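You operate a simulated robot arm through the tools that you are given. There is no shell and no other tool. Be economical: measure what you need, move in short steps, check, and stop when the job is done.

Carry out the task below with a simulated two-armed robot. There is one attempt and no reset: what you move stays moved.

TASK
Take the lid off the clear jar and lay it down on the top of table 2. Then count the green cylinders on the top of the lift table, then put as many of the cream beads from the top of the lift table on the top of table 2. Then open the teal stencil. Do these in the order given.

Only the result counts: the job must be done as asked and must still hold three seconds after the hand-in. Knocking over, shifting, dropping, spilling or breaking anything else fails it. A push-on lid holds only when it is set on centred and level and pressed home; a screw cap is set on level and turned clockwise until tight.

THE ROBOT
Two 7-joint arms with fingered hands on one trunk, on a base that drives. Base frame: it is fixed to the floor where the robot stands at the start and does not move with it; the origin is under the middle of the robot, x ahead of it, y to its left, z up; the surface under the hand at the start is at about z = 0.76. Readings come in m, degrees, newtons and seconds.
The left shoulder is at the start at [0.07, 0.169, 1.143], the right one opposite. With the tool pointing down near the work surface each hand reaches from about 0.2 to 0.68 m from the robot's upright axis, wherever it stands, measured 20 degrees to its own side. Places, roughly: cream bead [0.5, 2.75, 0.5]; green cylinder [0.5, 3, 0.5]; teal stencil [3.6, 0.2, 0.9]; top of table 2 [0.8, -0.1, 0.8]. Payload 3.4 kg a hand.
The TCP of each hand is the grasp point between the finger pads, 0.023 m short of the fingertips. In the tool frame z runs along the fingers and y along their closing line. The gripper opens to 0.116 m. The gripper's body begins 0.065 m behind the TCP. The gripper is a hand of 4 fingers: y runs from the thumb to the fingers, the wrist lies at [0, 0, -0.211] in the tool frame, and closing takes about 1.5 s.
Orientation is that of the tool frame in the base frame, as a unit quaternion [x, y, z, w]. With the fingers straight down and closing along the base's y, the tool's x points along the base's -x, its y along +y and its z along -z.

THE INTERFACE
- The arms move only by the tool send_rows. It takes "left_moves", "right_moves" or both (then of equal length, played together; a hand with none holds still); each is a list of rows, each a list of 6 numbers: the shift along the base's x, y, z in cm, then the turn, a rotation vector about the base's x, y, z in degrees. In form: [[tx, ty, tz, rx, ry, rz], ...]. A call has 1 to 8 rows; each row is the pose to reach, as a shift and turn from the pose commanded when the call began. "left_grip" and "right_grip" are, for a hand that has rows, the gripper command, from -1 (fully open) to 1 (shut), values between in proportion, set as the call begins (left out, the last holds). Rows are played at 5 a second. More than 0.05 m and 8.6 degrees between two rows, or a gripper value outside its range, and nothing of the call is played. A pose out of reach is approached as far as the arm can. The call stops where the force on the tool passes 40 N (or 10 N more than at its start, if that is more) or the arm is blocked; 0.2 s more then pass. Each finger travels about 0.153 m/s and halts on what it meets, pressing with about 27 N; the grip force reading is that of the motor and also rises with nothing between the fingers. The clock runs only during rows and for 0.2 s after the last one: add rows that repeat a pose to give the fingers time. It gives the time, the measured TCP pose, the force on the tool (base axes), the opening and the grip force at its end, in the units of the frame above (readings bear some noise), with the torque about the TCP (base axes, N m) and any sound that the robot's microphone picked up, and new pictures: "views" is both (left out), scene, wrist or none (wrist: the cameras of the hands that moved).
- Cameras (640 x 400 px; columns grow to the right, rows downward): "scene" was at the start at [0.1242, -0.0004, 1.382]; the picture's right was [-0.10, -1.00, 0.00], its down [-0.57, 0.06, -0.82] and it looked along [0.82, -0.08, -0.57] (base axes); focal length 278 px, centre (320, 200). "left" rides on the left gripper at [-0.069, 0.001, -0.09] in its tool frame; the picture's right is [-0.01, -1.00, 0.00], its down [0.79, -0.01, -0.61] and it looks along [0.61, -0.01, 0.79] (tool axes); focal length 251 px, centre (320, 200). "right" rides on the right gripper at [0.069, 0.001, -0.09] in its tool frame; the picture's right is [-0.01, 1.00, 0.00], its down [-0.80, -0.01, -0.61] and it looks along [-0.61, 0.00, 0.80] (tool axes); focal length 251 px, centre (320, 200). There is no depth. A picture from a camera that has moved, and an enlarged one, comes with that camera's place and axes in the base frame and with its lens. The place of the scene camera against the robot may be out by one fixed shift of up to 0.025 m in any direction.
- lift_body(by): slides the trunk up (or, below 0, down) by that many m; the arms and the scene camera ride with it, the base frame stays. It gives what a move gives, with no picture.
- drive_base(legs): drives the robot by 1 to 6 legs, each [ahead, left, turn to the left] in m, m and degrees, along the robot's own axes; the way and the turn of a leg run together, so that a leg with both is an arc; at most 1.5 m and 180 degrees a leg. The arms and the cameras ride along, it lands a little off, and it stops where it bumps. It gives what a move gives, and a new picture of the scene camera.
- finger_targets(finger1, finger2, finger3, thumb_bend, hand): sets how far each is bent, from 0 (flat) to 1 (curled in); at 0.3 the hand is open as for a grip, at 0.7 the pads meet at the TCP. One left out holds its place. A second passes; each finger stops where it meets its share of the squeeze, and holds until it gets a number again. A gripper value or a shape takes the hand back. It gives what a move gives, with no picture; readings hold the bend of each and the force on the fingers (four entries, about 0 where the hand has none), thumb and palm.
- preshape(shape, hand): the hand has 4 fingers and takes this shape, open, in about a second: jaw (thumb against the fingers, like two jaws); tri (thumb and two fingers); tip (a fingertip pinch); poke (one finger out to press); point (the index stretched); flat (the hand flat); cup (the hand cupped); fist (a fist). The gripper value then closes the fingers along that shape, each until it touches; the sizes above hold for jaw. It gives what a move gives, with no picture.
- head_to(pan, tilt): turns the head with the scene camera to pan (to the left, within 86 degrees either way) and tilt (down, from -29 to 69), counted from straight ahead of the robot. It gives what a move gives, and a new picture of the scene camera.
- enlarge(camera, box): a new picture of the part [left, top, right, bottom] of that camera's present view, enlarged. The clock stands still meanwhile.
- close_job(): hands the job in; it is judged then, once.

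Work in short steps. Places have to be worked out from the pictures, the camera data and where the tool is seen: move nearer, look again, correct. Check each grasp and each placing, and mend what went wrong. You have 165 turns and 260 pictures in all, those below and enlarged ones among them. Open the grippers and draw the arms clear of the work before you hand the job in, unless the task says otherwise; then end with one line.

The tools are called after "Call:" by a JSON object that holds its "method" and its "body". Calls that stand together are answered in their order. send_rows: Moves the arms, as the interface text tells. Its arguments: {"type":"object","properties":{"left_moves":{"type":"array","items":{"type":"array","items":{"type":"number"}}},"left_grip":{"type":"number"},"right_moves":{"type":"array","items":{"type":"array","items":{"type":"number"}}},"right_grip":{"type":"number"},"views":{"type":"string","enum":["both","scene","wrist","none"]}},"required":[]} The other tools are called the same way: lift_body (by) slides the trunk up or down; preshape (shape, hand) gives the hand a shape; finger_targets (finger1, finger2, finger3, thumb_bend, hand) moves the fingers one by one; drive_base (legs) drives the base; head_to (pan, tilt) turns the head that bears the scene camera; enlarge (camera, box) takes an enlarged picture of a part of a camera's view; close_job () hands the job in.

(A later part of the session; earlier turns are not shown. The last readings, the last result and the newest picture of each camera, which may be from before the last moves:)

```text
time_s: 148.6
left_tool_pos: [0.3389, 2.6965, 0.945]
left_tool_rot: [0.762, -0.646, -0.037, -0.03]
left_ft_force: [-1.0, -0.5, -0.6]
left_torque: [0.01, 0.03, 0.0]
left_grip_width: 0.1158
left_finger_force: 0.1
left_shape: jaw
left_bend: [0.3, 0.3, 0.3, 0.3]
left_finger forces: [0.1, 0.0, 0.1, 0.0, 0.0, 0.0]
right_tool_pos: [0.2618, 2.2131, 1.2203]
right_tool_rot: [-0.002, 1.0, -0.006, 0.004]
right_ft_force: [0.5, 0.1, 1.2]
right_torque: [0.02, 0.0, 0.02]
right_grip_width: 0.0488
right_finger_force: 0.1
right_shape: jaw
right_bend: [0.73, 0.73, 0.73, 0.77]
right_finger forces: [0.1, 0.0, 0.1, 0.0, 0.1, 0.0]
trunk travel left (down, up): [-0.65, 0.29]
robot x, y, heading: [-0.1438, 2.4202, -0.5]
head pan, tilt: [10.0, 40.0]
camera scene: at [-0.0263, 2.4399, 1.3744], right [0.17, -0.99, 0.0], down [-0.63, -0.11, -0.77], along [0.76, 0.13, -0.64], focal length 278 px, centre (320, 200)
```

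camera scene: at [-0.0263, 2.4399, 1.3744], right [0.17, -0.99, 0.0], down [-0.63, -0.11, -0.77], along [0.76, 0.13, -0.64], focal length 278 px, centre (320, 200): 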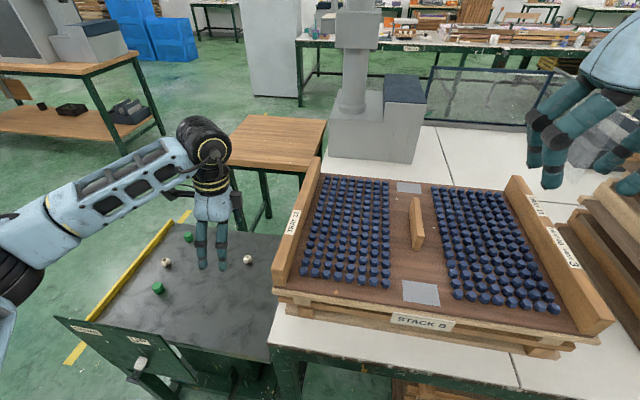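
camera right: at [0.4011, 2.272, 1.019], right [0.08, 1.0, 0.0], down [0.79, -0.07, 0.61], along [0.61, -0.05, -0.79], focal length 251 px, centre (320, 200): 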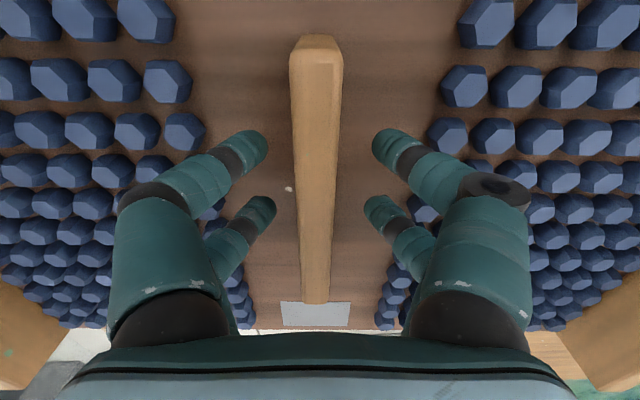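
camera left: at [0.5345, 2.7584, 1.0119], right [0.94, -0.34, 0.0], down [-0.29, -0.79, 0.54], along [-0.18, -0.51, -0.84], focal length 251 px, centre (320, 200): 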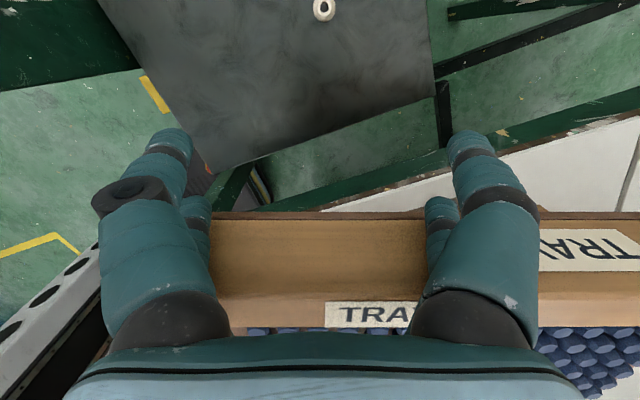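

The picture now matches the original. Next is bead 2: I move the left hand left and up, well away from the tray, turn it back, and retract the right hand behind the table edge.

Call:
{"method": "send_rows", "body": {"left_moves": [[-1, 2, 2, 0, 0, -8], [-2, 4, 4, 0, 0, -16], [-3, 6, 6, 0, 0, -24], [-4, 8, 8, 0, 0, -32], [-5, 10, 10, 0, 0, -40], [-6, 12, 11, 0, 0, -48], [-7, 12, 12, 0, 0, -56], [-7, 12, 12, 0, 0, -64]], "right_moves": [[-2, 0, 0, 0, 0, 0], [-4, 0, 0, 0, 0, 0], [-6, 0, 0, 0, 0, 0], [-8, 0, 0, 0, 0, 0], [-10, 0, 0, 0, 0, 0], [-12, 0, 0, 0, 0, 0], [-13, 0, 0, 0, 0, 0], [-14, 0, 0, 0, 0, 0]], "left_grip": 0, "views": "none"}}

Call:
{"method": "send_rows", "body": {"left_moves": [[0, 0, 0, 0, 0, -8], [0, 0, 0, 0, 0, -16], [0, 0, 0, 0, 0, -24], [0, 0, 0, 0, 0, -32], [0, 0, 0, 0, 0, -35]], "views": "scene"}}

```text
time_s: 150.4
left_tool_pos: [0.2716, 2.8143, 1.0648]
left_tool_rot: [-0.302, 0.952, 0.017, 0.044]
left_ft_force: [-0.6, 0.6, -0.2]
left_torque: [-0.04, 0.04, -0.01]
left_grip_width: 0.0586
left_finger_force: 0.0
left_shape: jaw
left_bend: [0.72, 0.72, 0.72, 0.75]
left_finger forces: [0.0, 0.1, 0.0, 0.0, 0.0, 0.0]
right_tool_pos: [0.1241, 2.216, 1.22]
right_tool_rot: [-0.002, 1.0, -0.006, 0.004]
right_ft_force: [-1.0, -1.0, -0.2]
right_torque: [0.04, 0.01, -0.03]
right_grip_width: 0.0489
right_finger_force: 0.0
right_shape: jaw
right_bend: [0.73, 0.73, 0.73, 0.77]
right_finger forces: [0.0, 0.0, 0.0, 0.1, 0.0, 0.1]
trunk travel left (down, up): [-0.65, 0.29]
robot x, y, heading: [-0.1436, 2.4203, -0.5]
head pan, tilt: [10.0, 40.0]
```

```text
time_s: 151.6
left_tool_pos: [0.2723, 2.8146, 1.0653]
left_tool_rot: [-0.002, 0.999, 0.002, 0.047]
left_ft_force: [-0.5, 0.2, -0.4]
left_torque: [-0.03, 0.0, 0.01]
left_grip_width: 0.0587
left_finger_force: 0.1
left_shape: jaw
left_bend: [0.72, 0.72, 0.72, 0.75]
left_finger forces: [0.0, 0.0, 0.0, 0.0, 0.0, 0.0]
right_tool_pos: [0.1244, 2.2156, 1.2203]
right_tool_rot: [-0.002, 1.0, -0.005, 0.004]
right_ft_force: [-0.1, 0.9, -0.4]
right_torque: [-0.02, -0.03, -0.01]
right_grip_width: 0.0488
right_finger_force: 0.0
right_shape: jaw
right_bend: [0.73, 0.73, 0.73, 0.77]
right_finger forces: [0.0, 0.0, 0.1, 0.0, 0.0, 0.0]
trunk travel left (down, up): [-0.65, 0.29]
robot x, y, heading: [-0.1464, 2.4168, -0.2]
head pan, tilt: [10.0, 40.0]
camera scene: at [-0.0249, 2.4407, 1.3743], right [0.17, -0.99, 0.0], down [-0.63, -0.11, -0.77], along [0.75, 0.13, -0.64], focal length 278 px, centre (320, 200)
```

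scene: 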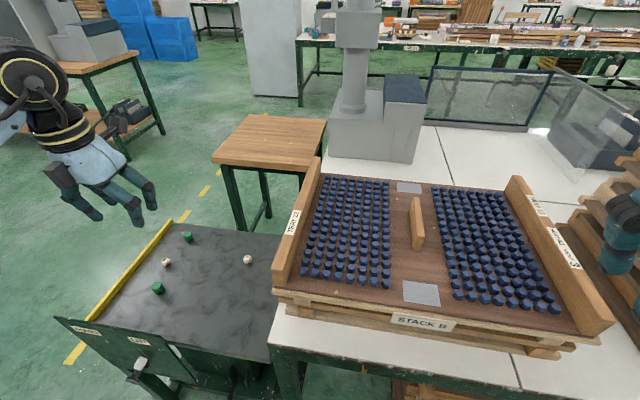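

I tilt the hand 35° forward, staying at y≈2.81, and then lower the trunk for the pick.

Call:
{"method": "send_rows", "body": {"left_moves": [[2, 0, 0, 0, -8, 0], [4, 0, 0, 0, -16, 0], [6, 0, 0, 0, -24, 0], [8, 0, 0, 0, -32, 0], [10, 0, 0, 0, -35, 0]], "views": "none"}}

Call:
{"method": "lift_body", "body": {"by": -0.28}}

Call:
{"method": "send_rows", "body": {"left_moves": [[1, 0, -2, 0, 0, 0], [2, 0, -4, 0, 0, 0]], "views": "both"}}

```text
time_s: 152.8
left_tool_pos: [0.3726, 2.8144, 1.0632]
left_tool_rot: [-0.002, 0.939, 0.001, 0.345]
left_ft_force: [0.6, 0.4, -0.5]
left_torque: [0.0, 0.01, -0.04]
left_grip_width: 0.0586
left_finger_force: 0.1
left_shape: jaw
left_bend: [0.72, 0.72, 0.72, 0.75]
left_finger forces: [0.0, 0.0, 0.0, 0.0, 0.1, 0.0]
right_tool_pos: [0.1261, 2.2153, 1.2214]
right_tool_rot: [-0.001, 1.0, -0.006, 0.003]
right_ft_force: [-0.5, -0.1, 0.1]
right_torque: [0.02, 0.0, 0.0]
right_grip_width: 0.0486
right_finger_force: 0.1
right_shape: jaw
right_bend: [0.73, 0.73, 0.73, 0.77]
right_finger forces: [0.1, 0.0, 0.0, 0.1, 0.0, 0.0]
trunk travel left (down, up): [-0.65, 0.29]
robot x, y, heading: [-0.142, 2.4199, -0.1]
head pan, tilt: [10.0, 40.0]
```

```text
time_s: 155.6
left_tool_pos: [0.3723, 2.8127, 0.7838]
left_tool_rot: [-0.002, 0.939, 0.001, 0.345]
left_ft_force: [0.5, -0.3, 0.2]
left_torque: [0.01, 0.02, -0.01]
left_grip_width: 0.0585
left_finger_force: 0.0
left_shape: jaw
left_bend: [0.72, 0.72, 0.72, 0.75]
left_finger forces: [0.1, 0.0, 0.0, 0.0, 0.0, 0.0]
right_tool_pos: [0.1247, 2.216, 0.9413]
right_tool_rot: [-0.002, 1.0, -0.006, 0.003]
right_ft_force: [0.4, -0.3, -0.6]
right_torque: [0.0, 0.0, 0.0]
right_grip_width: 0.0489
right_finger_force: 0.0
right_shape: jaw
right_bend: [0.73, 0.73, 0.73, 0.77]
right_finger forces: [0.1, 0.0, 0.0, 0.0, 0.1, 0.0]
trunk travel left (down, up): [-0.37, 0.57]
robot x, y, heading: [-0.1449, 2.4189, -0.4]
head pan, tilt: [10.0, 40.0]
```

```text
time_s: 156.2
left_tool_pos: [0.3934, 2.8143, 0.7452]
left_tool_rot: [-0.004, 0.939, 0.002, 0.345]
left_ft_force: [-0.8, -1.1, -1.4]
left_torque: [0.0, 0.01, -0.01]
left_grip_width: 0.0586
left_finger_force: 0.2
left_shape: jaw
left_bend: [0.72, 0.72, 0.72, 0.75]
left_finger forces: [0.0, 0.0, 0.0, 0.1, 0.1, 0.1]
right_tool_pos: [0.1248, 2.2162, 0.9415]
right_tool_rot: [-0.002, 1.0, -0.007, 0.003]
right_ft_force: [0.7, -0.2, 0.5]
right_torque: [-0.01, 0.0, 0.02]
right_grip_width: 0.0491
right_finger_force: 0.0
right_shape: jaw
right_bend: [0.73, 0.73, 0.73, 0.77]
right_finger forces: [0.0, 0.0, 0.1, 0.1, 0.0, 0.0]
trunk travel left (down, up): [-0.37, 0.57]
robot x, y, heading: [-0.1429, 2.4229, -0.4]
head pan, tilt: [10.0, 40.0]
camera scene: at [-0.0246, 2.4408, 1.0942], right [0.17, -0.99, 0.0], down [-0.63, -0.11, -0.77], along [0.75, 0.13, -0.64], focal length 278 px, centre (320, 200)
camera left: at [0.3853, 2.8151, 0.8575], right [0.01, -1.0, 0.01], down [-1.0, -0.01, -0.05], along [0.05, 0.0, -1.0], focal length 251 px, centre (320, 200)
```

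scene: 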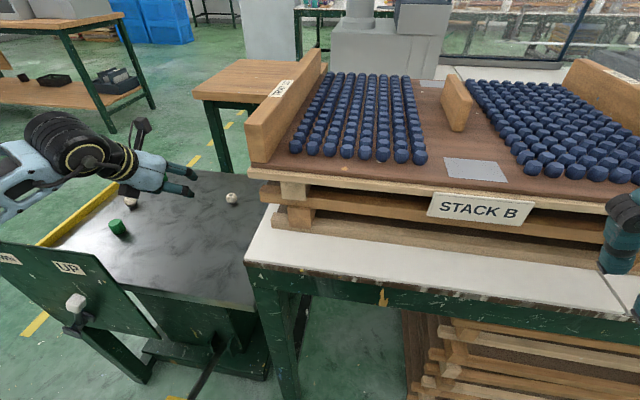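
left: 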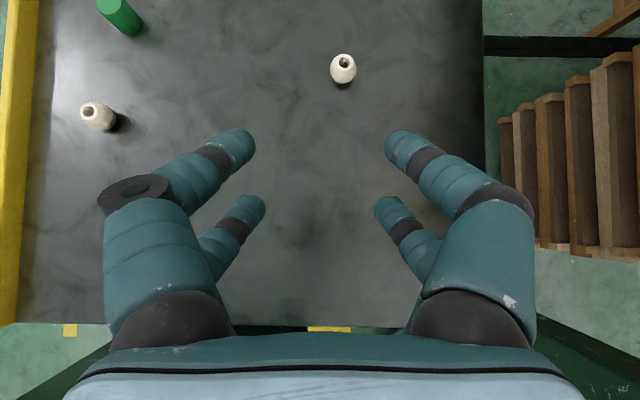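

Bead 2 is at [0.55, 2.79]. I move over to just above it and check the alignment.

Call:
{"method": "send_rows", "body": {"left_moves": [[4, -0.6, -2, 0, 0, 0], [8, -1.2, -4, 0, 0, 0], [12, -1.8, -6, 0, 0, 0], [15, -2.4, -9, 0, 0, 0], [16.2, -2.4, -11, 0, 0, 0], [16.2, -2.4, -12.5, 0, 0, 0]], "views": "wrist"}}

```text
time_s: 157.6
left_tool_pos: [0.5522, 2.7936, 0.6433]
left_tool_rot: [-0.007, 0.934, 0.006, 0.358]
left_ft_force: [-0.3, -0.3, -0.3]
left_torque: [0.0, 0.02, 0.01]
left_grip_width: 0.0583
left_finger_force: 0.2
left_shape: jaw
left_bend: [0.72, 0.72, 0.72, 0.75]
left_finger forces: [0.0, 0.0, 0.0, 0.0, 0.0, 0.0]
right_tool_pos: [0.1181, 2.2143, 0.9456]
right_tool_rot: [-0.002, 1.0, -0.004, 0.008]
right_ft_force: [0.1, 0.0, 0.9]
right_torque: [0.02, -0.02, -0.03]
right_grip_width: 0.0487
right_finger_force: 0.1
right_shape: jaw
right_bend: [0.73, 0.73, 0.73, 0.77]
right_finger forces: [0.1, 0.0, 0.0, 0.0, 0.0, 0.1]
trunk travel left (down, up): [-0.37, 0.57]
robot x, y, heading: [-0.1418, 2.4179, 0.1]
head pan, tilt: [10.0, 40.0]
camera left: at [0.542, 2.7933, 0.7566], right [0.02, -1.0, 0.0], down [-1.0, -0.02, -0.08], along [0.08, 0.0, -1.0], focal length 251 px, centre (320, 200)
```

left: 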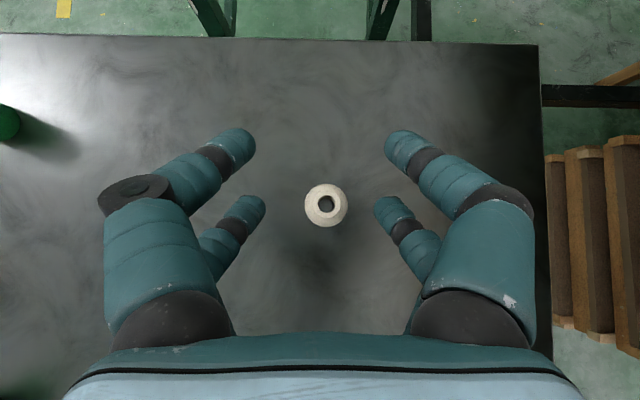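

The right hand's pose shifted a little although it did not move, so an arm link may be touching something. I look before going on.

Call:
{"method": "head_to", "body": {"pan": 25, "tilt": 40}}

```text
time_s: 158.4
left_tool_pos: [0.551, 2.7923, 0.646]
left_tool_rot: [-0.006, 0.933, 0.006, 0.36]
left_ft_force: [-0.1, -0.1, -0.9]
left_torque: [-0.01, 0.02, -0.01]
left_grip_width: 0.0584
left_finger_force: 0.1
left_shape: jaw
left_bend: [0.72, 0.72, 0.72, 0.75]
left_finger forces: [0.0, 0.1, 0.0, 0.1, 0.1, 0.0]
right_tool_pos: [0.1178, 2.2119, 0.9441]
right_tool_rot: [-0.002, 1.0, -0.003, 0.008]
right_ft_force: [0.7, -0.3, -0.1]
right_torque: [-0.03, 0.02, -0.01]
right_grip_width: 0.0488
right_finger_force: 0.0
right_shape: jaw
right_bend: [0.73, 0.73, 0.73, 0.77]
right_finger forces: [0.1, 0.1, 0.1, 0.0, 0.1, 0.0]
trunk travel left (down, up): [-0.37, 0.57]
robot x, y, heading: [-0.1441, 2.419, -0.2]
head pan, tilt: [25.0, 40.0]
camera scene: at [-0.04, 2.4568, 1.0972], right [0.42, -0.91, 0.0], down [-0.58, -0.26, -0.77], along [0.7, 0.32, -0.63], focal length 278 px, centre (320, 200)
```

scene: 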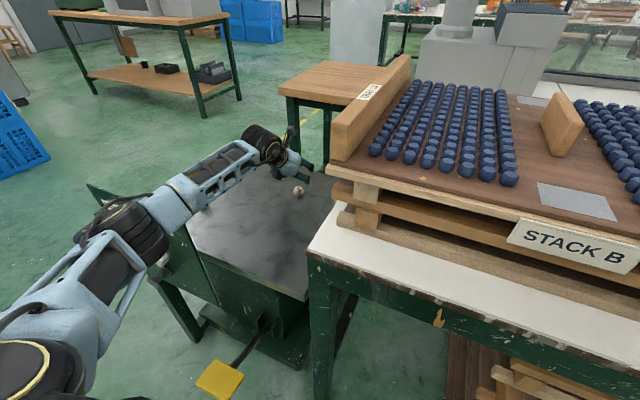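

The left elbow sits right at the lever panel of the lift table. I raise the trunk 10 cm to lift the elbow clear, and recheck.

Call:
{"method": "lift_body", "body": {"by": 0.1}}

Call:
{"method": "head_to", "body": {"pan": 35, "tilt": 45}}

```text
time_s: 159.7
left_tool_pos: [0.5531, 2.7863, 0.7206]
left_tool_rot: [-0.003, 0.938, 0.002, 0.346]
left_ft_force: [0.5, -0.6, -0.8]
left_torque: [0.01, -0.01, -0.01]
left_grip_width: 0.0586
left_finger_force: 0.1
left_shape: jaw
left_bend: [0.72, 0.72, 0.72, 0.75]
left_finger forces: [0.0, 0.1, 0.0, 0.0, 0.0, 0.0]
right_tool_pos: [0.125, 2.2171, 1.0414]
right_tool_rot: [-0.002, 1.0, -0.006, 0.003]
right_ft_force: [0.4, 0.4, 0.4]
right_torque: [0.0, 0.0, -0.03]
right_grip_width: 0.0488
right_finger_force: 0.0
right_shape: jaw
right_bend: [0.73, 0.73, 0.73, 0.77]
right_finger forces: [0.0, 0.0, 0.0, 0.1, 0.0, 0.0]
trunk travel left (down, up): [-0.47, 0.47]
robot x, y, heading: [-0.1428, 2.4168, -0.5]
head pan, tilt: [25.0, 40.0]
```

```text
time_s: 160.4
left_tool_pos: [0.5526, 2.7873, 0.7211]
left_tool_rot: [-0.003, 0.939, 0.001, 0.345]
left_ft_force: [0.0, 0.0, 0.3]
left_torque: [0.0, -0.03, -0.01]
left_grip_width: 0.0585
left_finger_force: 0.1
left_shape: jaw
left_bend: [0.72, 0.72, 0.72, 0.75]
left_finger forces: [0.0, 0.0, 0.0, 0.0, 0.0, 0.0]
right_tool_pos: [0.1236, 2.2161, 1.0408]
right_tool_rot: [-0.002, 1.0, -0.006, 0.003]
right_ft_force: [0.7, 0.2, -0.2]
right_torque: [-0.01, -0.04, -0.04]
right_grip_width: 0.0489
right_finger_force: 0.1
right_shape: jaw
right_bend: [0.73, 0.73, 0.73, 0.77]
right_finger forces: [0.0, 0.1, 0.0, 0.1, 0.0, 0.0]
trunk travel left (down, up): [-0.47, 0.47]
robot x, y, heading: [-0.1496, 2.4188, -0.2]
head pan, tilt: [35.0, 45.0]
camera scene: at [-0.0418, 2.4726, 1.187], right [0.57, -0.82, 0.0], down [-0.58, -0.4, -0.71], along [0.58, 0.4, -0.71], focal length 278 px, centre (320, 200)
```

scene: 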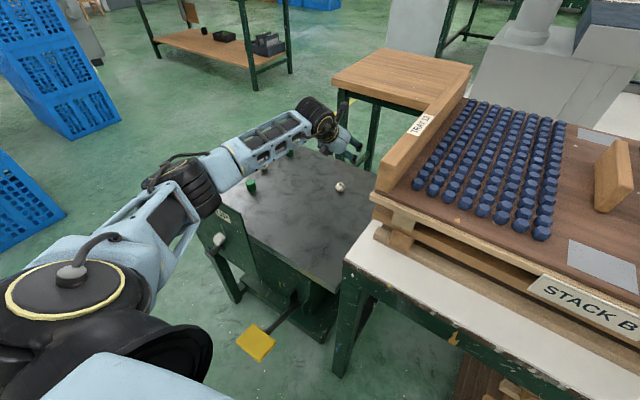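

Poses recovered, so the elbow is free. A straighter arm keeps the elbow away from the panel, so I raise the trunk another 5 cm and lower only the hand, checking for reach and contact.

Call:
{"method": "lift_body", "body": {"by": 0.05}}

Call:
{"method": "send_rows", "body": {"left_moves": [[0, 0, -4, 0, 0, 0], [0, 0, -8, 0, 0, 0], [0, 0, -12, 0, 0, 0]], "views": "both"}}

```text
time_s: 161.4
left_tool_pos: [0.5521, 2.7869, 0.7702]
left_tool_rot: [-0.003, 0.939, 0.002, 0.345]
left_ft_force: [0.6, 0.1, -0.2]
left_torque: [0.0, -0.01, -0.01]
left_grip_width: 0.0584
left_finger_force: 0.1
left_shape: jaw
left_bend: [0.72, 0.72, 0.72, 0.75]
left_finger forces: [0.0, 0.0, 0.0, 0.0, 0.0, 0.0]
right_tool_pos: [0.125, 2.2162, 1.0901]
right_tool_rot: [-0.002, 1.0, -0.006, 0.003]
right_ft_force: [-0.7, -0.2, 1.2]
right_torque: [-0.01, 0.0, 0.02]
right_grip_width: 0.0489
right_finger_force: 0.1
right_shape: jaw
right_bend: [0.73, 0.73, 0.73, 0.77]
right_finger forces: [0.0, 0.0, 0.1, 0.0, 0.0, 0.0]
trunk travel left (down, up): [-0.52, 0.42]
robot x, y, heading: [-0.1491, 2.4193, -0.1]
head pan, tilt: [35.0, 45.0]
```

```text
time_s: 162.2
left_tool_pos: [0.554, 2.789, 0.6486]
left_tool_rot: [-0.002, 0.938, 0.002, 0.346]
left_ft_force: [0.5, -0.4, -0.8]
left_torque: [-0.01, 0.0, -0.01]
left_grip_width: 0.0585
left_finger_force: 0.0
left_shape: jaw
left_bend: [0.72, 0.72, 0.72, 0.75]
left_finger forces: [0.0, 0.0, 0.0, 0.0, 0.1, 0.1]
right_tool_pos: [0.1252, 2.2168, 1.0908]
right_tool_rot: [-0.001, 1.0, -0.005, 0.003]
right_ft_force: [0.7, 0.5, 0.6]
right_torque: [-0.03, 0.0, 0.0]
right_grip_width: 0.049
right_finger_force: 0.1
right_shape: jaw
right_bend: [0.73, 0.73, 0.73, 0.77]
right_finger forces: [0.1, 0.0, 0.0, 0.0, 0.0, 0.0]
trunk travel left (down, up): [-0.52, 0.42]
robot x, y, heading: [-0.1464, 2.4174, -0.3]
head pan, tilt: [35.0, 45.0]
camera scene: at [-0.0412, 2.4727, 1.237], right [0.57, -0.82, 0.0], down [-0.58, -0.4, -0.71], along [0.58, 0.4, -0.71], focal length 278 px, centre (320, 200)
camera left: at [0.5461, 2.791, 0.7618], right [0.01, -1.0, 0.0], down [-1.0, -0.01, -0.05], along [0.05, 0.0, -1.0], focal length 251 px, centre (320, 200)
```

scene: 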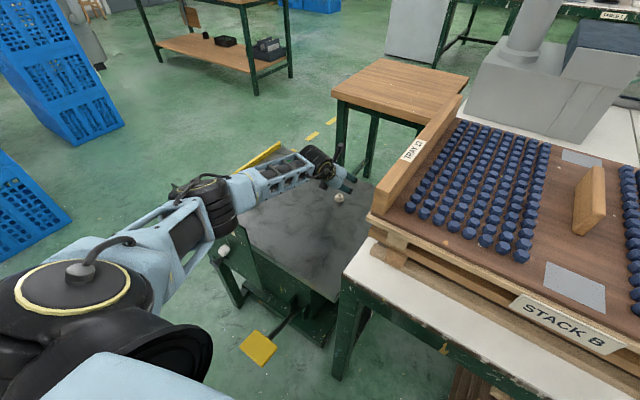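
left: 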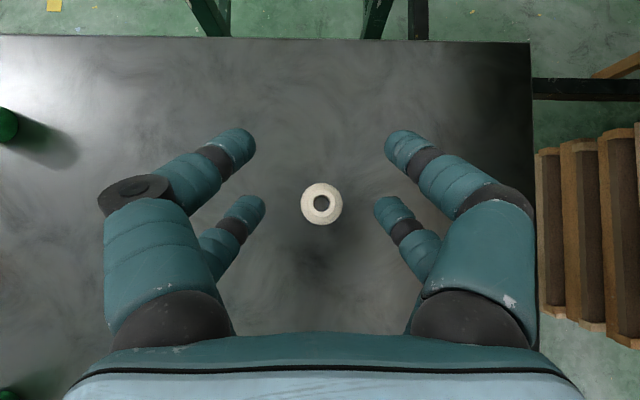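

Everything is steady and the bead is centred. I go down 5 cm with a 4 mm forward correction, watching the right-hand pose for any body contact.

Call:
{"method": "send_rows", "body": {"left_moves": [[0.3, 0, -2, 0, 0, 0], [0.5, 0, -3.5, 0, 0, 0], [0.5, 0, -4.6, 0, 0, 0], [0.5, 0, -5.1, 0, 0, 0]], "views": "wrist"}}

```text
time_s: 163.2
left_tool_pos: [0.5591, 2.7888, 0.5974]
left_tool_rot: [-0.003, 0.939, 0.002, 0.345]
left_ft_force: [-0.2, -0.1, -0.3]
left_torque: [-0.01, -0.02, -0.02]
left_grip_width: 0.0584
left_finger_force: 0.0
left_shape: jaw
left_bend: [0.72, 0.72, 0.72, 0.75]
left_finger forces: [0.1, 0.0, 0.0, 0.0, 0.0, 0.0]
right_tool_pos: [0.1246, 2.2162, 1.092]
right_tool_rot: [-0.001, 1.0, -0.007, 0.003]
right_ft_force: [-0.1, -0.7, 0.0]
right_torque: [0.01, 0.04, 0.03]
right_grip_width: 0.0491
right_finger_force: 0.1
right_shape: jaw
right_bend: [0.73, 0.73, 0.73, 0.77]
right_finger forces: [0.0, 0.0, 0.0, 0.1, 0.1, 0.1]
trunk travel left (down, up): [-0.52, 0.42]
robot x, y, heading: [-0.1456, 2.4163, -0.1]
head pan, tilt: [35.0, 45.0]
camera left: at [0.5517, 2.7889, 0.7112], right [0.01, -1.0, 0.0], down [-1.0, -0.01, -0.05], along [0.05, 0.0, -1.0], focal length 251 px, centre (320, 200)
```

left: 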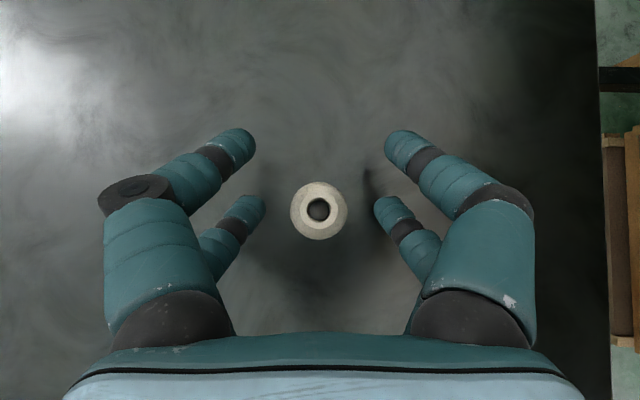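

Positioned as for bead 1. I close the grip.

Call:
{"method": "send_rows", "body": {"left_moves": [[0, 0, 0, 0, 0, 0], [0, 0, 0, 0, 0, 0], [0, 0, 0, 0, 0, 0], [0, 0, 0, 0, 0, 0], [0, 0, 0, 0, 0, 0]], "left_grip": 1, "views": "wrist"}}

```text
time_s: 164.4
left_tool_pos: [0.5589, 2.7891, 0.5987]
left_tool_rot: [-0.003, 0.938, 0.001, 0.346]
left_ft_force: [0.2, -0.8, 1.8]
left_torque: [0.03, -0.03, 0.0]
left_grip_width: 0.0
left_finger_force: 27.3
left_shape: jaw
left_bend: [0.61, 0.73, 0.73, 0.61]
left_finger forces: [0.0, 22.6, 22.8, 0.0, 0.0, 0.1]
right_tool_pos: [0.1246, 2.215, 1.091]
right_tool_rot: [-0.002, 1.0, -0.006, 0.003]
right_ft_force: [-0.1, -0.5, 0.3]
right_torque: [0.0, 0.01, 0.02]
right_grip_width: 0.0487
right_finger_force: 0.1
right_shape: jaw
right_bend: [0.73, 0.73, 0.73, 0.77]
right_finger forces: [0.0, 0.0, 0.1, 0.0, 0.1, 0.1]
trunk travel left (down, up): [-0.52, 0.42]
robot x, y, heading: [-0.1466, 2.4213, -0.2]
head pan, tilt: [35.0, 45.0]
camera left: at [0.5516, 2.7887, 0.7118], right [0.01, -1.0, 0.0], down [-1.0, -0.01, -0.05], along [0.05, 0.0, -1.0], focal length 251 px, centre (320, 200)
```

left: 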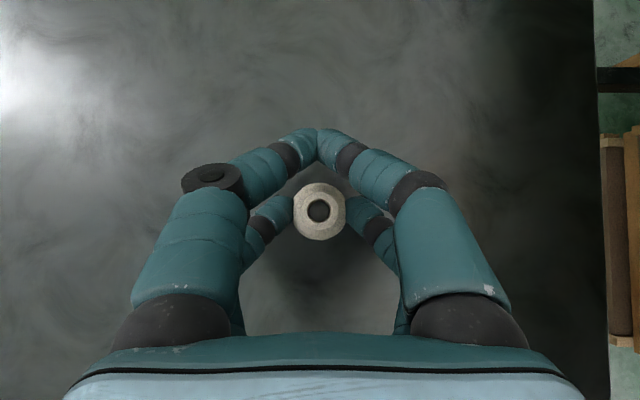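

Bead 2 is gripped upright. I lift straight up, raise the trunk, then retract at y≥2.79, well away from the tray.

Call:
{"method": "send_rows", "body": {"left_moves": [[0, 0.5, 2, 0, 0, 0], [0, 1, 5, 0, 0, 0], [0, 1.5, 9, 0, 0, 0], [0, 2, 13, 0, 0, 0], [-2, 3, 16, 0, 0, 0]], "views": "wrist"}}

Call:
{"method": "lift_body", "body": {"by": 0.13}}

Call:
{"method": "send_rows", "body": {"left_moves": [[-4, 0.5, 2, 0, 0, 0], [-8, 1, 4, 0, 0, 0], [-12, 1.5, 6, 0, 0, 0], [-16, 2, 8, 0, 0, 0], [-20, 2, 10, 0, 0, 0], [-24, 2, 12, 0, 0, 0], [-28, 2, 14, 0, 0, 0], [-32, 1, 16, 0, 0, 0]], "views": "scene"}}

```text
time_s: 165.6
left_tool_pos: [0.5371, 2.8202, 0.7613]
left_tool_rot: [-0.004, 0.938, 0.001, 0.346]
left_ft_force: [-0.4, 0.0, 0.2]
left_torque: [-0.01, 0.02, 0.02]
left_grip_width: 0.0001
left_finger_force: 27.5
left_shape: jaw
left_bend: [0.61, 0.73, 0.73, 0.61]
left_finger forces: [0.1, 22.3, 22.3, 0.1, 0.1, 0.1]
right_tool_pos: [0.1238, 2.2169, 1.0915]
right_tool_rot: [-0.002, 1.0, -0.005, 0.004]
right_ft_force: [-0.7, -0.2, -0.3]
right_torque: [-0.01, -0.02, 0.02]
right_grip_width: 0.049
right_finger_force: 0.1
right_shape: jaw
right_bend: [0.73, 0.73, 0.73, 0.77]
right_finger forces: [0.0, 0.0, 0.0, 0.1, 0.0, 0.0]
trunk travel left (down, up): [-0.52, 0.42]
robot x, y, heading: [-0.145, 2.4181, -0.4]
head pan, tilt: [35.0, 45.0]
camera left: at [0.5305, 2.8206, 0.8737], right [0.01, -1.0, 0.01], down [-1.0, -0.01, -0.05], along [0.05, 0.0, -1.0], focal length 251 px, centre (320, 200)
```

left: 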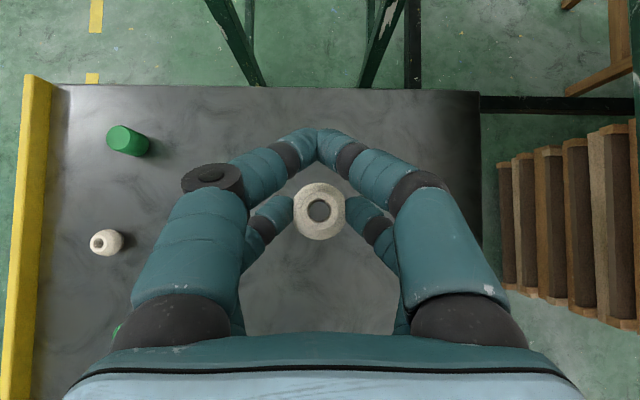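

```text
time_s: 167.1
left_tool_pos: [0.5394, 2.8189, 0.8875]
left_tool_rot: [-0.003, 0.939, 0.002, 0.345]
left_ft_force: [-0.4, 0.2, 0.4]
left_torque: [-0.01, 0.0, -0.01]
left_grip_width: 0.0
left_finger_force: 27.0
left_shape: jaw
left_bend: [0.61, 0.73, 0.73, 0.61]
left_finger forces: [0.0, 22.3, 22.3, 0.0, 0.0, 0.0]
right_tool_pos: [0.1243, 2.2159, 1.22]
right_tool_rot: [-0.001, 1.0, -0.006, 0.003]
right_ft_force: [0.4, 0.3, 0.5]
right_torque: [-0.02, -0.02, 0.0]
right_grip_width: 0.049
right_finger_force: 0.0
right_shape: jaw
right_bend: [0.73, 0.73, 0.73, 0.77]
right_finger forces: [0.0, 0.0, 0.1, 0.0, 0.0, 0.0]
trunk travel left (down, up): [-0.65, 0.29]
robot x, y, heading: [-0.1437, 2.4211, -0.2]
head pan, tilt: [35.0, 45.0]
```

```text
time_s: 168.9
left_tool_pos: [0.216, 2.8264, 1.0534]
left_tool_rot: [-0.003, 0.938, 0.002, 0.346]
left_ft_force: [0.0, 0.3, -0.1]
left_torque: [0.0, 0.01, 0.02]
left_grip_width: 0.0
left_finger_force: 26.7
left_shape: jaw
left_bend: [0.61, 0.73, 0.73, 0.61]
left_finger forces: [0.0, 22.1, 21.9, 0.0, 0.0, 0.0]
right_tool_pos: [0.1228, 2.2155, 1.2203]
right_tool_rot: [-0.001, 1.0, -0.004, 0.005]
right_ft_force: [-0.8, 0.1, -0.2]
right_torque: [0.02, 0.0, -0.01]
right_grip_width: 0.0491
right_finger_force: 0.0
right_shape: jaw
right_bend: [0.73, 0.73, 0.73, 0.77]
right_finger forces: [0.1, 0.0, 0.0, 0.1, 0.0, 0.0]
trunk travel left (down, up): [-0.65, 0.29]
robot x, y, heading: [-0.1411, 2.4178, -0.3]
head pan, tilt: [35.0, 45.0]
camera scene: at [-0.0442, 2.4711, 1.3673], right [0.57, -0.82, 0.0], down [-0.58, -0.4, -0.71], along [0.58, 0.4, -0.71], focal length 278 px, centre (320, 200)
```

scene: 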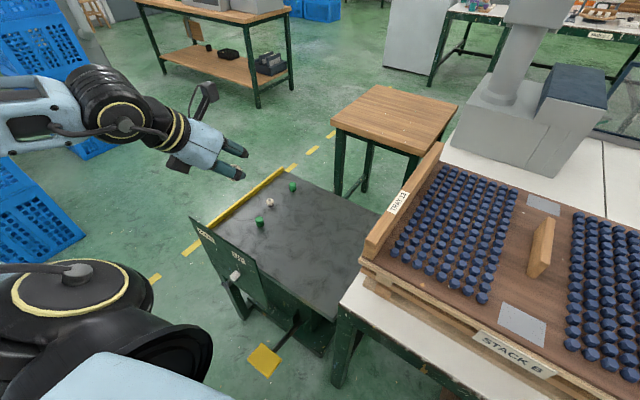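

Bead 2 is in hand. I back away, then drive right to the jar area.

Call:
{"method": "drive_base", "body": {"legs": [[-0.13, 0, 0]]}}

Call:
{"method": "send_rows", "body": {"left_moves": [[0, -4, 2, 0, 0, 0], [0, -8, 4, 0, 0, 0], [0, -12, 6, 0, 0, 0], [0, -16, 8, 0, 0, 0], [0, -20, 10, 0, 0, 0], [0, -23, 13, 0, 0, 0]], "views": "none"}}

Call:
{"method": "head_to", "body": {"pan": 10, "tilt": 40}}

Call:
{"method": "drive_base", "body": {"legs": [[0, -1.2, 0], [0, -1.2, 0], [0.26, 0, 0]]}}

```text
time_s: 170.2
left_tool_pos: [0.0887, 2.8287, 1.0514]
left_tool_rot: [-0.004, 0.939, 0.002, 0.345]
left_ft_force: [0.1, 0.3, -0.1]
left_torque: [0.0, -0.02, -0.01]
left_grip_width: 0.0
left_finger_force: 26.9
left_shape: jaw
left_bend: [0.61, 0.73, 0.73, 0.61]
left_finger forces: [0.0, 22.0, 22.0, 0.0, 0.0, 0.0]
right_tool_pos: [-0.0061, 2.2175, 1.2203]
right_tool_rot: [-0.002, 1.0, -0.006, 0.003]
right_ft_force: [0.2, 0.1, -1.0]
right_torque: [0.03, 0.01, -0.01]
right_grip_width: 0.0488
right_finger_force: 0.1
right_shape: jaw
right_bend: [0.73, 0.73, 0.73, 0.77]
right_finger forces: [0.0, 0.0, 0.1, 0.1, 0.0, 0.0]
trunk travel left (down, up): [-0.65, 0.29]
robot x, y, heading: [-0.2727, 2.4184, -0.1]
head pan, tilt: [35.0, 45.0]
camera scene: at [-0.1717, 2.4733, 1.3668], right [0.57, -0.82, 0.0], down [-0.58, -0.4, -0.71], along [0.58, 0.4, -0.71], focal length 278 px, centre (320, 200)
```

scene: 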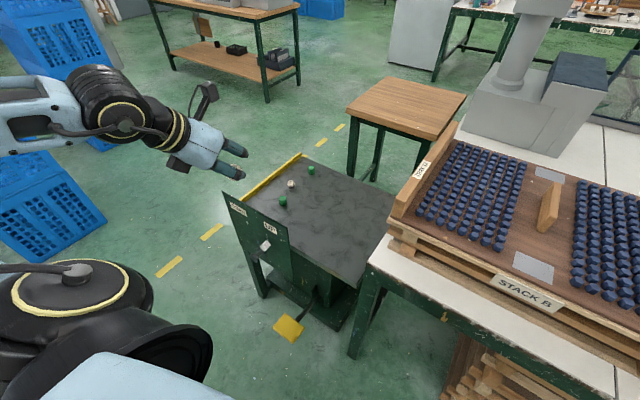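

```text
time_s: 171.6
left_tool_pos: [0.0848, 2.5939, 1.1813]
left_tool_rot: [-0.003, 0.939, 0.001, 0.344]
left_ft_force: [-0.8, -1.0, 1.5]
left_torque: [0.01, -0.01, 0.01]
left_grip_width: 0.0001
left_finger_force: 27.0
left_shape: jaw
left_bend: [0.61, 0.73, 0.74, 0.61]
left_finger forces: [0.1, 21.9, 22.0, 0.1, 0.1, 0.0]
left hand out of reach, approached as far as the arm can: row 1, 2, 3, 4, 5
right_tool_pos: [-0.0072, 2.2158, 1.2211]
right_tool_rot: [-0.003, 1.0, -0.005, 0.003]
right_ft_force: [0.2, -0.7, -0.1]
right_torque: [0.03, 0.03, 0.02]
right_grip_width: 0.0491
right_finger_force: 0.0
right_shape: jaw
right_bend: [0.73, 0.73, 0.73, 0.77]
right_finger forces: [0.0, 0.0, 0.0, 0.1, 0.1, 0.0]
trunk travel left (down, up): [-0.65, 0.29]
robot x, y, heading: [-0.275, 2.4145, -0.1]
head pan, tilt: [35.0, 45.0]
```

```text
time_s: 172.5
left_tool_pos: [0.0856, 2.5949, 1.1804]
left_tool_rot: [-0.004, 0.938, 0.001, 0.346]
left_ft_force: [-0.4, 0.5, 0.1]
left_torque: [-0.04, -0.01, 0.01]
left_grip_width: 0.0003
left_finger_force: 27.0
left_shape: jaw
left_bend: [0.61, 0.73, 0.74, 0.61]
left_finger forces: [0.0, 22.1, 22.0, 0.0, 0.1, 0.0]
right_tool_pos: [-0.0075, 2.2175, 1.2207]
right_tool_rot: [-0.002, 1.0, -0.006, 0.003]
right_ft_force: [0.9, 0.0, 1.0]
right_torque: [0.03, 0.03, 0.0]
right_grip_width: 0.0489
right_finger_force: 0.1
right_shape: jaw
right_bend: [0.73, 0.73, 0.73, 0.77]
right_finger forces: [0.1, 0.1, 0.0, 0.0, 0.0, 0.0]
trunk travel left (down, up): [-0.65, 0.29]
robot x, y, heading: [-0.2737, 2.4183, -0.1]
head pan, tilt: [10.0, 40.0]
camera scene: at [-0.1564, 2.4415, 1.3743], right [0.17, -0.99, 0.0], down [-0.63, -0.11, -0.77], along [0.75, 0.13, -0.64], focal length 278 px, centre (320, 200)
```

scene: 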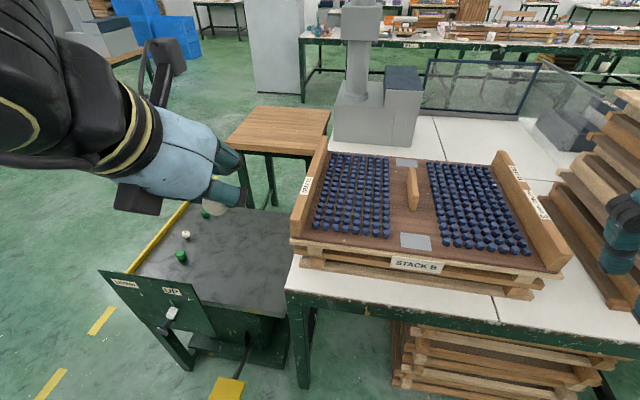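

```text
time_s: 185.9
left_tool_pos: [0.3474, 0.1709, 1.1815]
left_tool_rot: [-0.009, 0.938, 0.003, 0.345]
left_ft_force: [0.6, -0.1, 0.7]
left_torque: [0.03, 0.01, 0.0]
left_grip_width: 0.0
left_finger_force: 26.6
left_shape: jaw
left_bend: [0.61, 0.73, 0.74, 0.61]
left_finger forces: [0.0, 21.9, 21.9, 0.0, 0.0, 0.0]
right_tool_pos: [0.2611, -0.2078, 1.2216]
right_tool_rot: [-0.009, 1.0, -0.006, 0.004]
right_ft_force: [-0.9, -0.4, 0.3]
right_torque: [-0.01, 0.0, -0.03]
right_grip_width: 0.0492
right_finger_force: 0.1
right_shape: jaw
right_bend: [0.73, 0.73, 0.73, 0.77]
right_finger forces: [0.1, 0.1, 0.0, 0.0, 0.0, 0.0]
trunk travel left (down, up): [-0.65, 0.29]
robot x, y, heading: [-0.0131, -0.0089, 0.3]
head pan, tilt: [10.0, 40.0]
camera scene: at [0.1079, 0.0149, 1.3744], right [0.18, -0.98, 0.0], down [-0.63, -0.12, -0.77], along [0.75, 0.14, -0.64], focal length 278 px, centre (320, 200)
```

scene: 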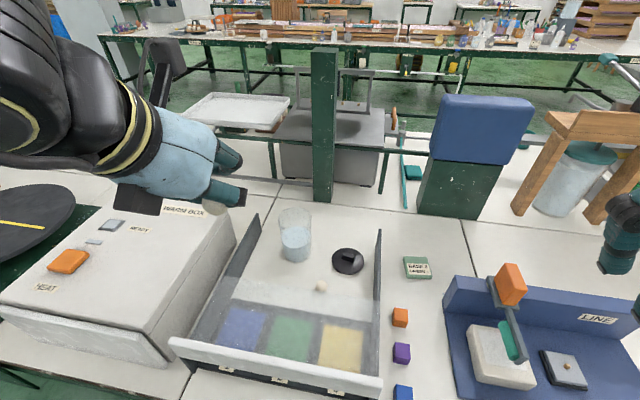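

The jar, lid and bead 1 are all as left. I'll set bead 2 at about [0.498, 0.195], clear of the jar, the wall and bead 1. I raise the trunk 12 cm so the elbow stays well above the warm box, then approach.

Call:
{"method": "lift_body", "body": {"by": 0.12}}

Call:
{"method": "send_rows", "body": {"left_moves": [[2, 0.3, -4, 0, 4, 0], [4, 0.6, -8, 0, 8, 0], [6, 0.9, -12, 0, 12, 0], [8, 1.2, -16, 0, 12, 0], [10, 1.5, -20, 0, 12, 0], [12, 1.8, -24, 0, 12, 0], [14, 2.1, -28, 0, 12, 0], [15.9, 2.4, -32, 0, 12, 0]], "views": "none"}}

Call:
{"method": "send_rows", "body": {"left_moves": [[0, 0, -4, 0, 0, 0], [0, 0, -8, 0, 0, 0], [0, 0, -12, 0, 0, 0]], "views": "both"}}

```text
time_s: 187.4
left_tool_pos: [0.3495, 0.1712, 1.3006]
left_tool_rot: [-0.009, 0.938, 0.004, 0.345]
left_ft_force: [0.0, -0.3, -0.6]
left_torque: [0.0, 0.0, 0.0]
left_grip_width: 0.0002
left_finger_force: 27.3
left_shape: jaw
left_bend: [0.61, 0.73, 0.74, 0.61]
left_finger forces: [0.0, 21.9, 21.9, 0.0, 0.0, 0.0]
right_tool_pos: [0.2608, -0.2084, 1.3399]
right_tool_rot: [-0.007, 1.0, -0.006, 0.003]
right_ft_force: [0.1, 0.0, 0.1]
right_torque: [0.01, 0.0, 0.01]
right_grip_width: 0.0485
right_finger_force: 0.1
right_shape: jaw
right_bend: [0.73, 0.73, 0.73, 0.77]
right_finger forces: [0.0, 0.0, 0.0, 0.0, 0.0, 0.1]
trunk travel left (down, up): [-0.77, 0.17]
robot x, y, heading: [-0.0089, -0.0084, 0.4]
head pan, tilt: [10.0, 40.0]
```

```text
time_s: 189.2
left_tool_pos: [0.5096, 0.1976, 0.9814]
left_tool_rot: [-0.008, 0.97, 0.004, 0.245]
left_ft_force: [-0.1, -0.9, -0.1]
left_torque: [0.01, -0.01, -0.03]
left_grip_width: 0.0
left_finger_force: 26.9
left_shape: jaw
left_bend: [0.61, 0.73, 0.74, 0.61]
left_finger forces: [0.0, 21.7, 22.0, 0.0, 0.0, 0.0]
right_tool_pos: [0.2623, -0.2073, 1.34]
right_tool_rot: [-0.008, 1.0, -0.006, 0.003]
right_ft_force: [0.8, -0.2, -0.2]
right_torque: [-0.02, 0.0, 0.02]
right_grip_width: 0.049
right_finger_force: 0.0
right_shape: jaw
right_bend: [0.73, 0.73, 0.73, 0.77]
right_finger forces: [0.1, 0.0, 0.0, 0.0, 0.1, 0.0]
trunk travel left (down, up): [-0.77, 0.17]
robot x, y, heading: [-0.0117, -0.0085, 0.3]
head pan, tilt: [10.0, 40.0]
```

```text
time_s: 190.0
left_tool_pos: [0.4886, 0.2162, 0.9089]
left_tool_rot: [-0.009, 0.969, 0.005, 0.246]
left_ft_force: [-0.6, 0.8, -0.2]
left_torque: [0.02, 0.03, -0.02]
left_grip_width: 0.0
left_finger_force: 26.6
left_shape: jaw
left_bend: [0.61, 0.73, 0.74, 0.61]
left_finger forces: [0.0, 21.6, 22.0, 0.1, 0.0, 0.0]
left hand out of reach, approached as far as the arm can: row 2, 3
right_tool_pos: [0.2596, -0.2092, 1.3398]
right_tool_rot: [-0.008, 1.0, -0.006, 0.003]
right_ft_force: [-0.7, 0.7, 0.0]
right_torque: [0.0, 0.02, -0.01]
right_grip_width: 0.0489
right_finger_force: 0.1
right_shape: jaw
right_bend: [0.73, 0.73, 0.73, 0.77]
right_finger forces: [0.0, 0.0, 0.0, 0.1, 0.1, 0.0]
trunk travel left (down, up): [-0.77, 0.17]
robot x, y, heading: [-0.0118, -0.0074, 0.4]
head pan, tilt: [10.0, 40.0]
camera scene: at [0.1076, 0.015, 1.4944], right [0.18, -0.98, 0.0], down [-0.63, -0.12, -0.77], along [0.75, 0.14, -0.64], focal length 278 px, centre (320, 200)
camera left: at [0.5048, 0.2179, 1.0204], right [0.03, -1.0, 0.0], down [-0.99, -0.03, 0.15], along [-0.15, 0.0, -0.99], focal length 251 px, centre (320, 200)
```

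scene: 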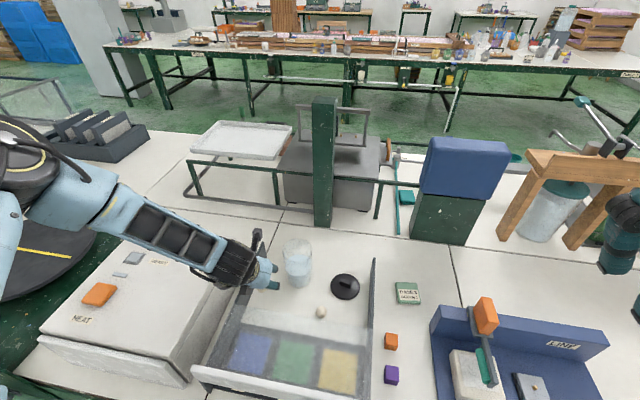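
left: 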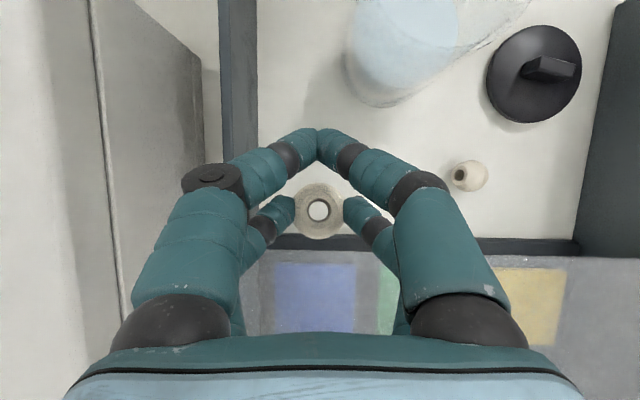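

With the raised trunk the arm is out of reach. I lift the hand back up, lower the trunk 10 cm, and approach again.

Call:
{"method": "send_rows", "body": {"left_moves": [[0, -0.5, 4, 0, 0, 0], [1, -1.2, 8, 0, 0, 0], [1.5, -1.8, 11, 0, 0, 0]], "views": "none"}}

Call:
{"method": "lift_body", "body": {"by": -0.1}}

Call:
{"method": "send_rows", "body": {"left_moves": [[0.3, 0, -2, 0, 0, 0], [0.5, 0, -4, 0, 0, 0]], "views": "both"}}

```text
time_s: 190.8
left_tool_pos: [0.5086, 0.2009, 1.0193]
left_tool_rot: [-0.009, 0.97, 0.005, 0.245]
left_ft_force: [-0.2, -0.6, -0.4]
left_torque: [0.02, -0.03, 0.03]
left_grip_width: 0.0
left_finger_force: 26.6
left_shape: jaw
left_bend: [0.61, 0.73, 0.74, 0.61]
left_finger forces: [0.1, 21.6, 22.0, 0.1, 0.1, 0.0]
right_tool_pos: [0.2618, -0.209, 1.3406]
right_tool_rot: [-0.008, 1.0, -0.006, 0.004]
right_ft_force: [0.6, 0.2, -0.7]
right_torque: [-0.01, 0.0, 0.0]
right_grip_width: 0.0489
right_finger_force: 0.1
right_shape: jaw
right_bend: [0.73, 0.73, 0.73, 0.77]
right_finger forces: [0.0, 0.0, 0.0, 0.0, 0.1, 0.0]
trunk travel left (down, up): [-0.77, 0.17]
robot x, y, heading: [-0.0073, -0.0104, 0.4]
head pan, tilt: [10.0, 40.0]
```

```text
time_s: 192.1
left_tool_pos: [0.5075, 0.2025, 0.9182]
left_tool_rot: [-0.008, 0.969, 0.005, 0.245]
left_ft_force: [-0.5, -0.8, -0.3]
left_torque: [-0.03, 0.01, -0.01]
left_grip_width: 0.0
left_finger_force: 27.2
left_shape: jaw
left_bend: [0.61, 0.73, 0.74, 0.61]
left_finger forces: [0.0, 21.6, 22.1, 0.0, 0.0, 0.1]
right_tool_pos: [0.2624, -0.2082, 1.2405]
right_tool_rot: [-0.008, 1.0, -0.006, 0.004]
right_ft_force: [0.8, -0.4, -0.2]
right_torque: [-0.01, 0.02, 0.03]
right_grip_width: 0.0488
right_finger_force: 0.1
right_shape: jaw
right_bend: [0.73, 0.73, 0.73, 0.77]
right_finger forces: [0.0, 0.1, 0.1, 0.0, 0.0, 0.0]
trunk travel left (down, up): [-0.67, 0.27]
robot x, y, heading: [-0.0093, -0.0055, 0.3]
head pan, tilt: [10.0, 40.0]
```

```text
time_s: 192.7
left_tool_pos: [0.5127, 0.202, 0.8777]
left_tool_rot: [-0.008, 0.969, 0.004, 0.245]
left_ft_force: [0.0, 0.4, 0.2]
left_torque: [0.05, -0.01, 0.0]
left_grip_width: 0.0
left_finger_force: 26.9
left_shape: jaw
left_bend: [0.61, 0.73, 0.74, 0.61]
left_finger forces: [0.1, 21.5, 22.0, 0.0, 0.1, 0.0]
right_tool_pos: [0.2608, -0.2075, 1.2402]
right_tool_rot: [-0.007, 1.0, -0.007, 0.003]
right_ft_force: [-0.1, 0.1, -0.3]
right_torque: [0.03, 0.01, -0.01]
right_grip_width: 0.049
right_finger_force: 0.0
right_shape: jaw
right_bend: [0.73, 0.73, 0.73, 0.77]
right_finger forces: [0.1, 0.0, 0.0, 0.1, 0.0, 0.0]
trunk travel left (down, up): [-0.67, 0.27]
robot x, y, heading: [-0.0063, -0.0134, 0.5]
head pan, tilt: [10.0, 40.0]
camera scene: at [0.1095, 0.0152, 1.3942], right [0.18, -0.98, 0.0], down [-0.63, -0.12, -0.77], along [0.75, 0.14, -0.64], focal length 278 px, centre (320, 200)
camera left: at [0.5288, 0.2033, 0.9897], right [0.03, -1.0, 0.0], down [-0.99, -0.03, 0.16], along [-0.16, 0.0, -0.99], focal length 251 px, centre (320, 200)
```

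scene: 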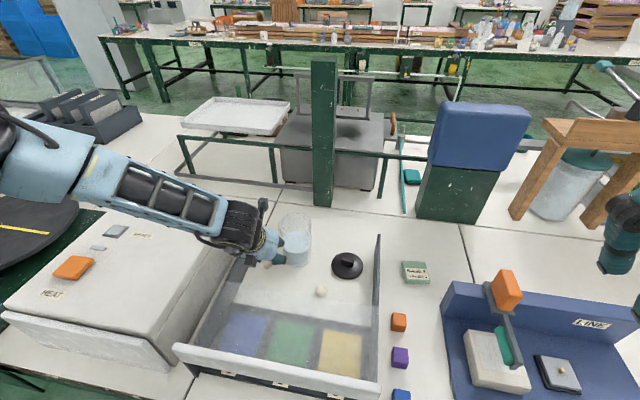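
left: 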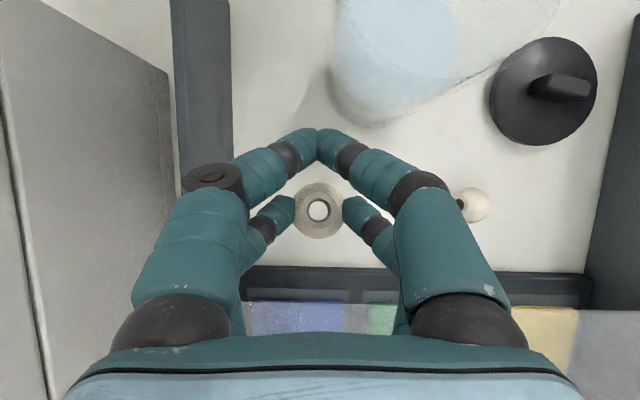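

All clear; the hand is centred between the wall and the jar. I descend to just above the table.

Call:
{"method": "send_rows", "body": {"left_moves": [[-0.2, -0.3, -2, 0, 0, 0], [-0.4, -0.6, -4, 0, 0, 0], [-0.4, -0.6, -6, 0, 0, 0], [-0.4, -0.6, -7, 0, 0, 0]], "views": "both"}}

```text
time_s: 193.7
left_tool_pos: [0.5003, 0.2064, 0.8213]
left_tool_rot: [-0.008, 0.969, 0.005, 0.245]
left_ft_force: [0.1, 0.5, -0.1]
left_torque: [0.0, -0.03, -0.03]
left_grip_width: 0.0
left_finger_force: 26.9
left_shape: jaw
left_bend: [0.61, 0.73, 0.74, 0.61]
left_finger forces: [0.0, 21.5, 22.0, 0.0, 0.1, 0.0]
left hand out of reach, approached as far as the arm can: row 3, 4
right_tool_pos: [0.2618, -0.2082, 1.241]
right_tool_rot: [-0.008, 1.0, -0.006, 0.004]
right_ft_force: [0.2, -0.1, -0.3]
right_torque: [-0.03, 0.01, 0.01]
right_grip_width: 0.049
right_finger_force: 0.0
right_shape: jaw
right_bend: [0.73, 0.73, 0.73, 0.77]
right_finger forces: [0.0, 0.1, 0.0, 0.0, 0.1, 0.1]
trunk travel left (down, up): [-0.67, 0.27]
robot x, y, heading: [-0.0138, -0.0091, 0.5]
head pan, tilt: [10.0, 40.0]
camera scene: at [0.1091, 0.015, 1.3942], right [0.18, -0.98, 0.0], down [-0.63, -0.12, -0.77], along [0.75, 0.14, -0.64], focal length 278 px, centre (320, 200)
camera left: at [0.5164, 0.2062, 0.9329], right [0.03, -1.0, 0.0], down [-0.99, -0.03, 0.16], along [-0.16, 0.0, -0.99], focal length 251 px, centre (320, 200)
```

scene: 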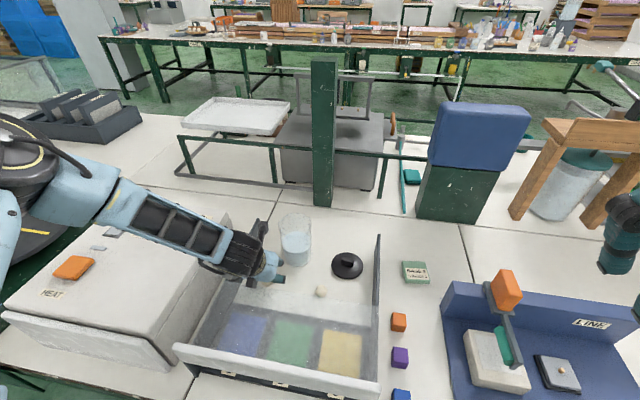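
left: 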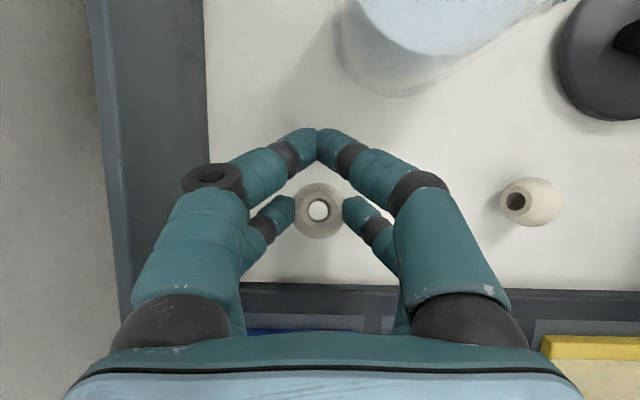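

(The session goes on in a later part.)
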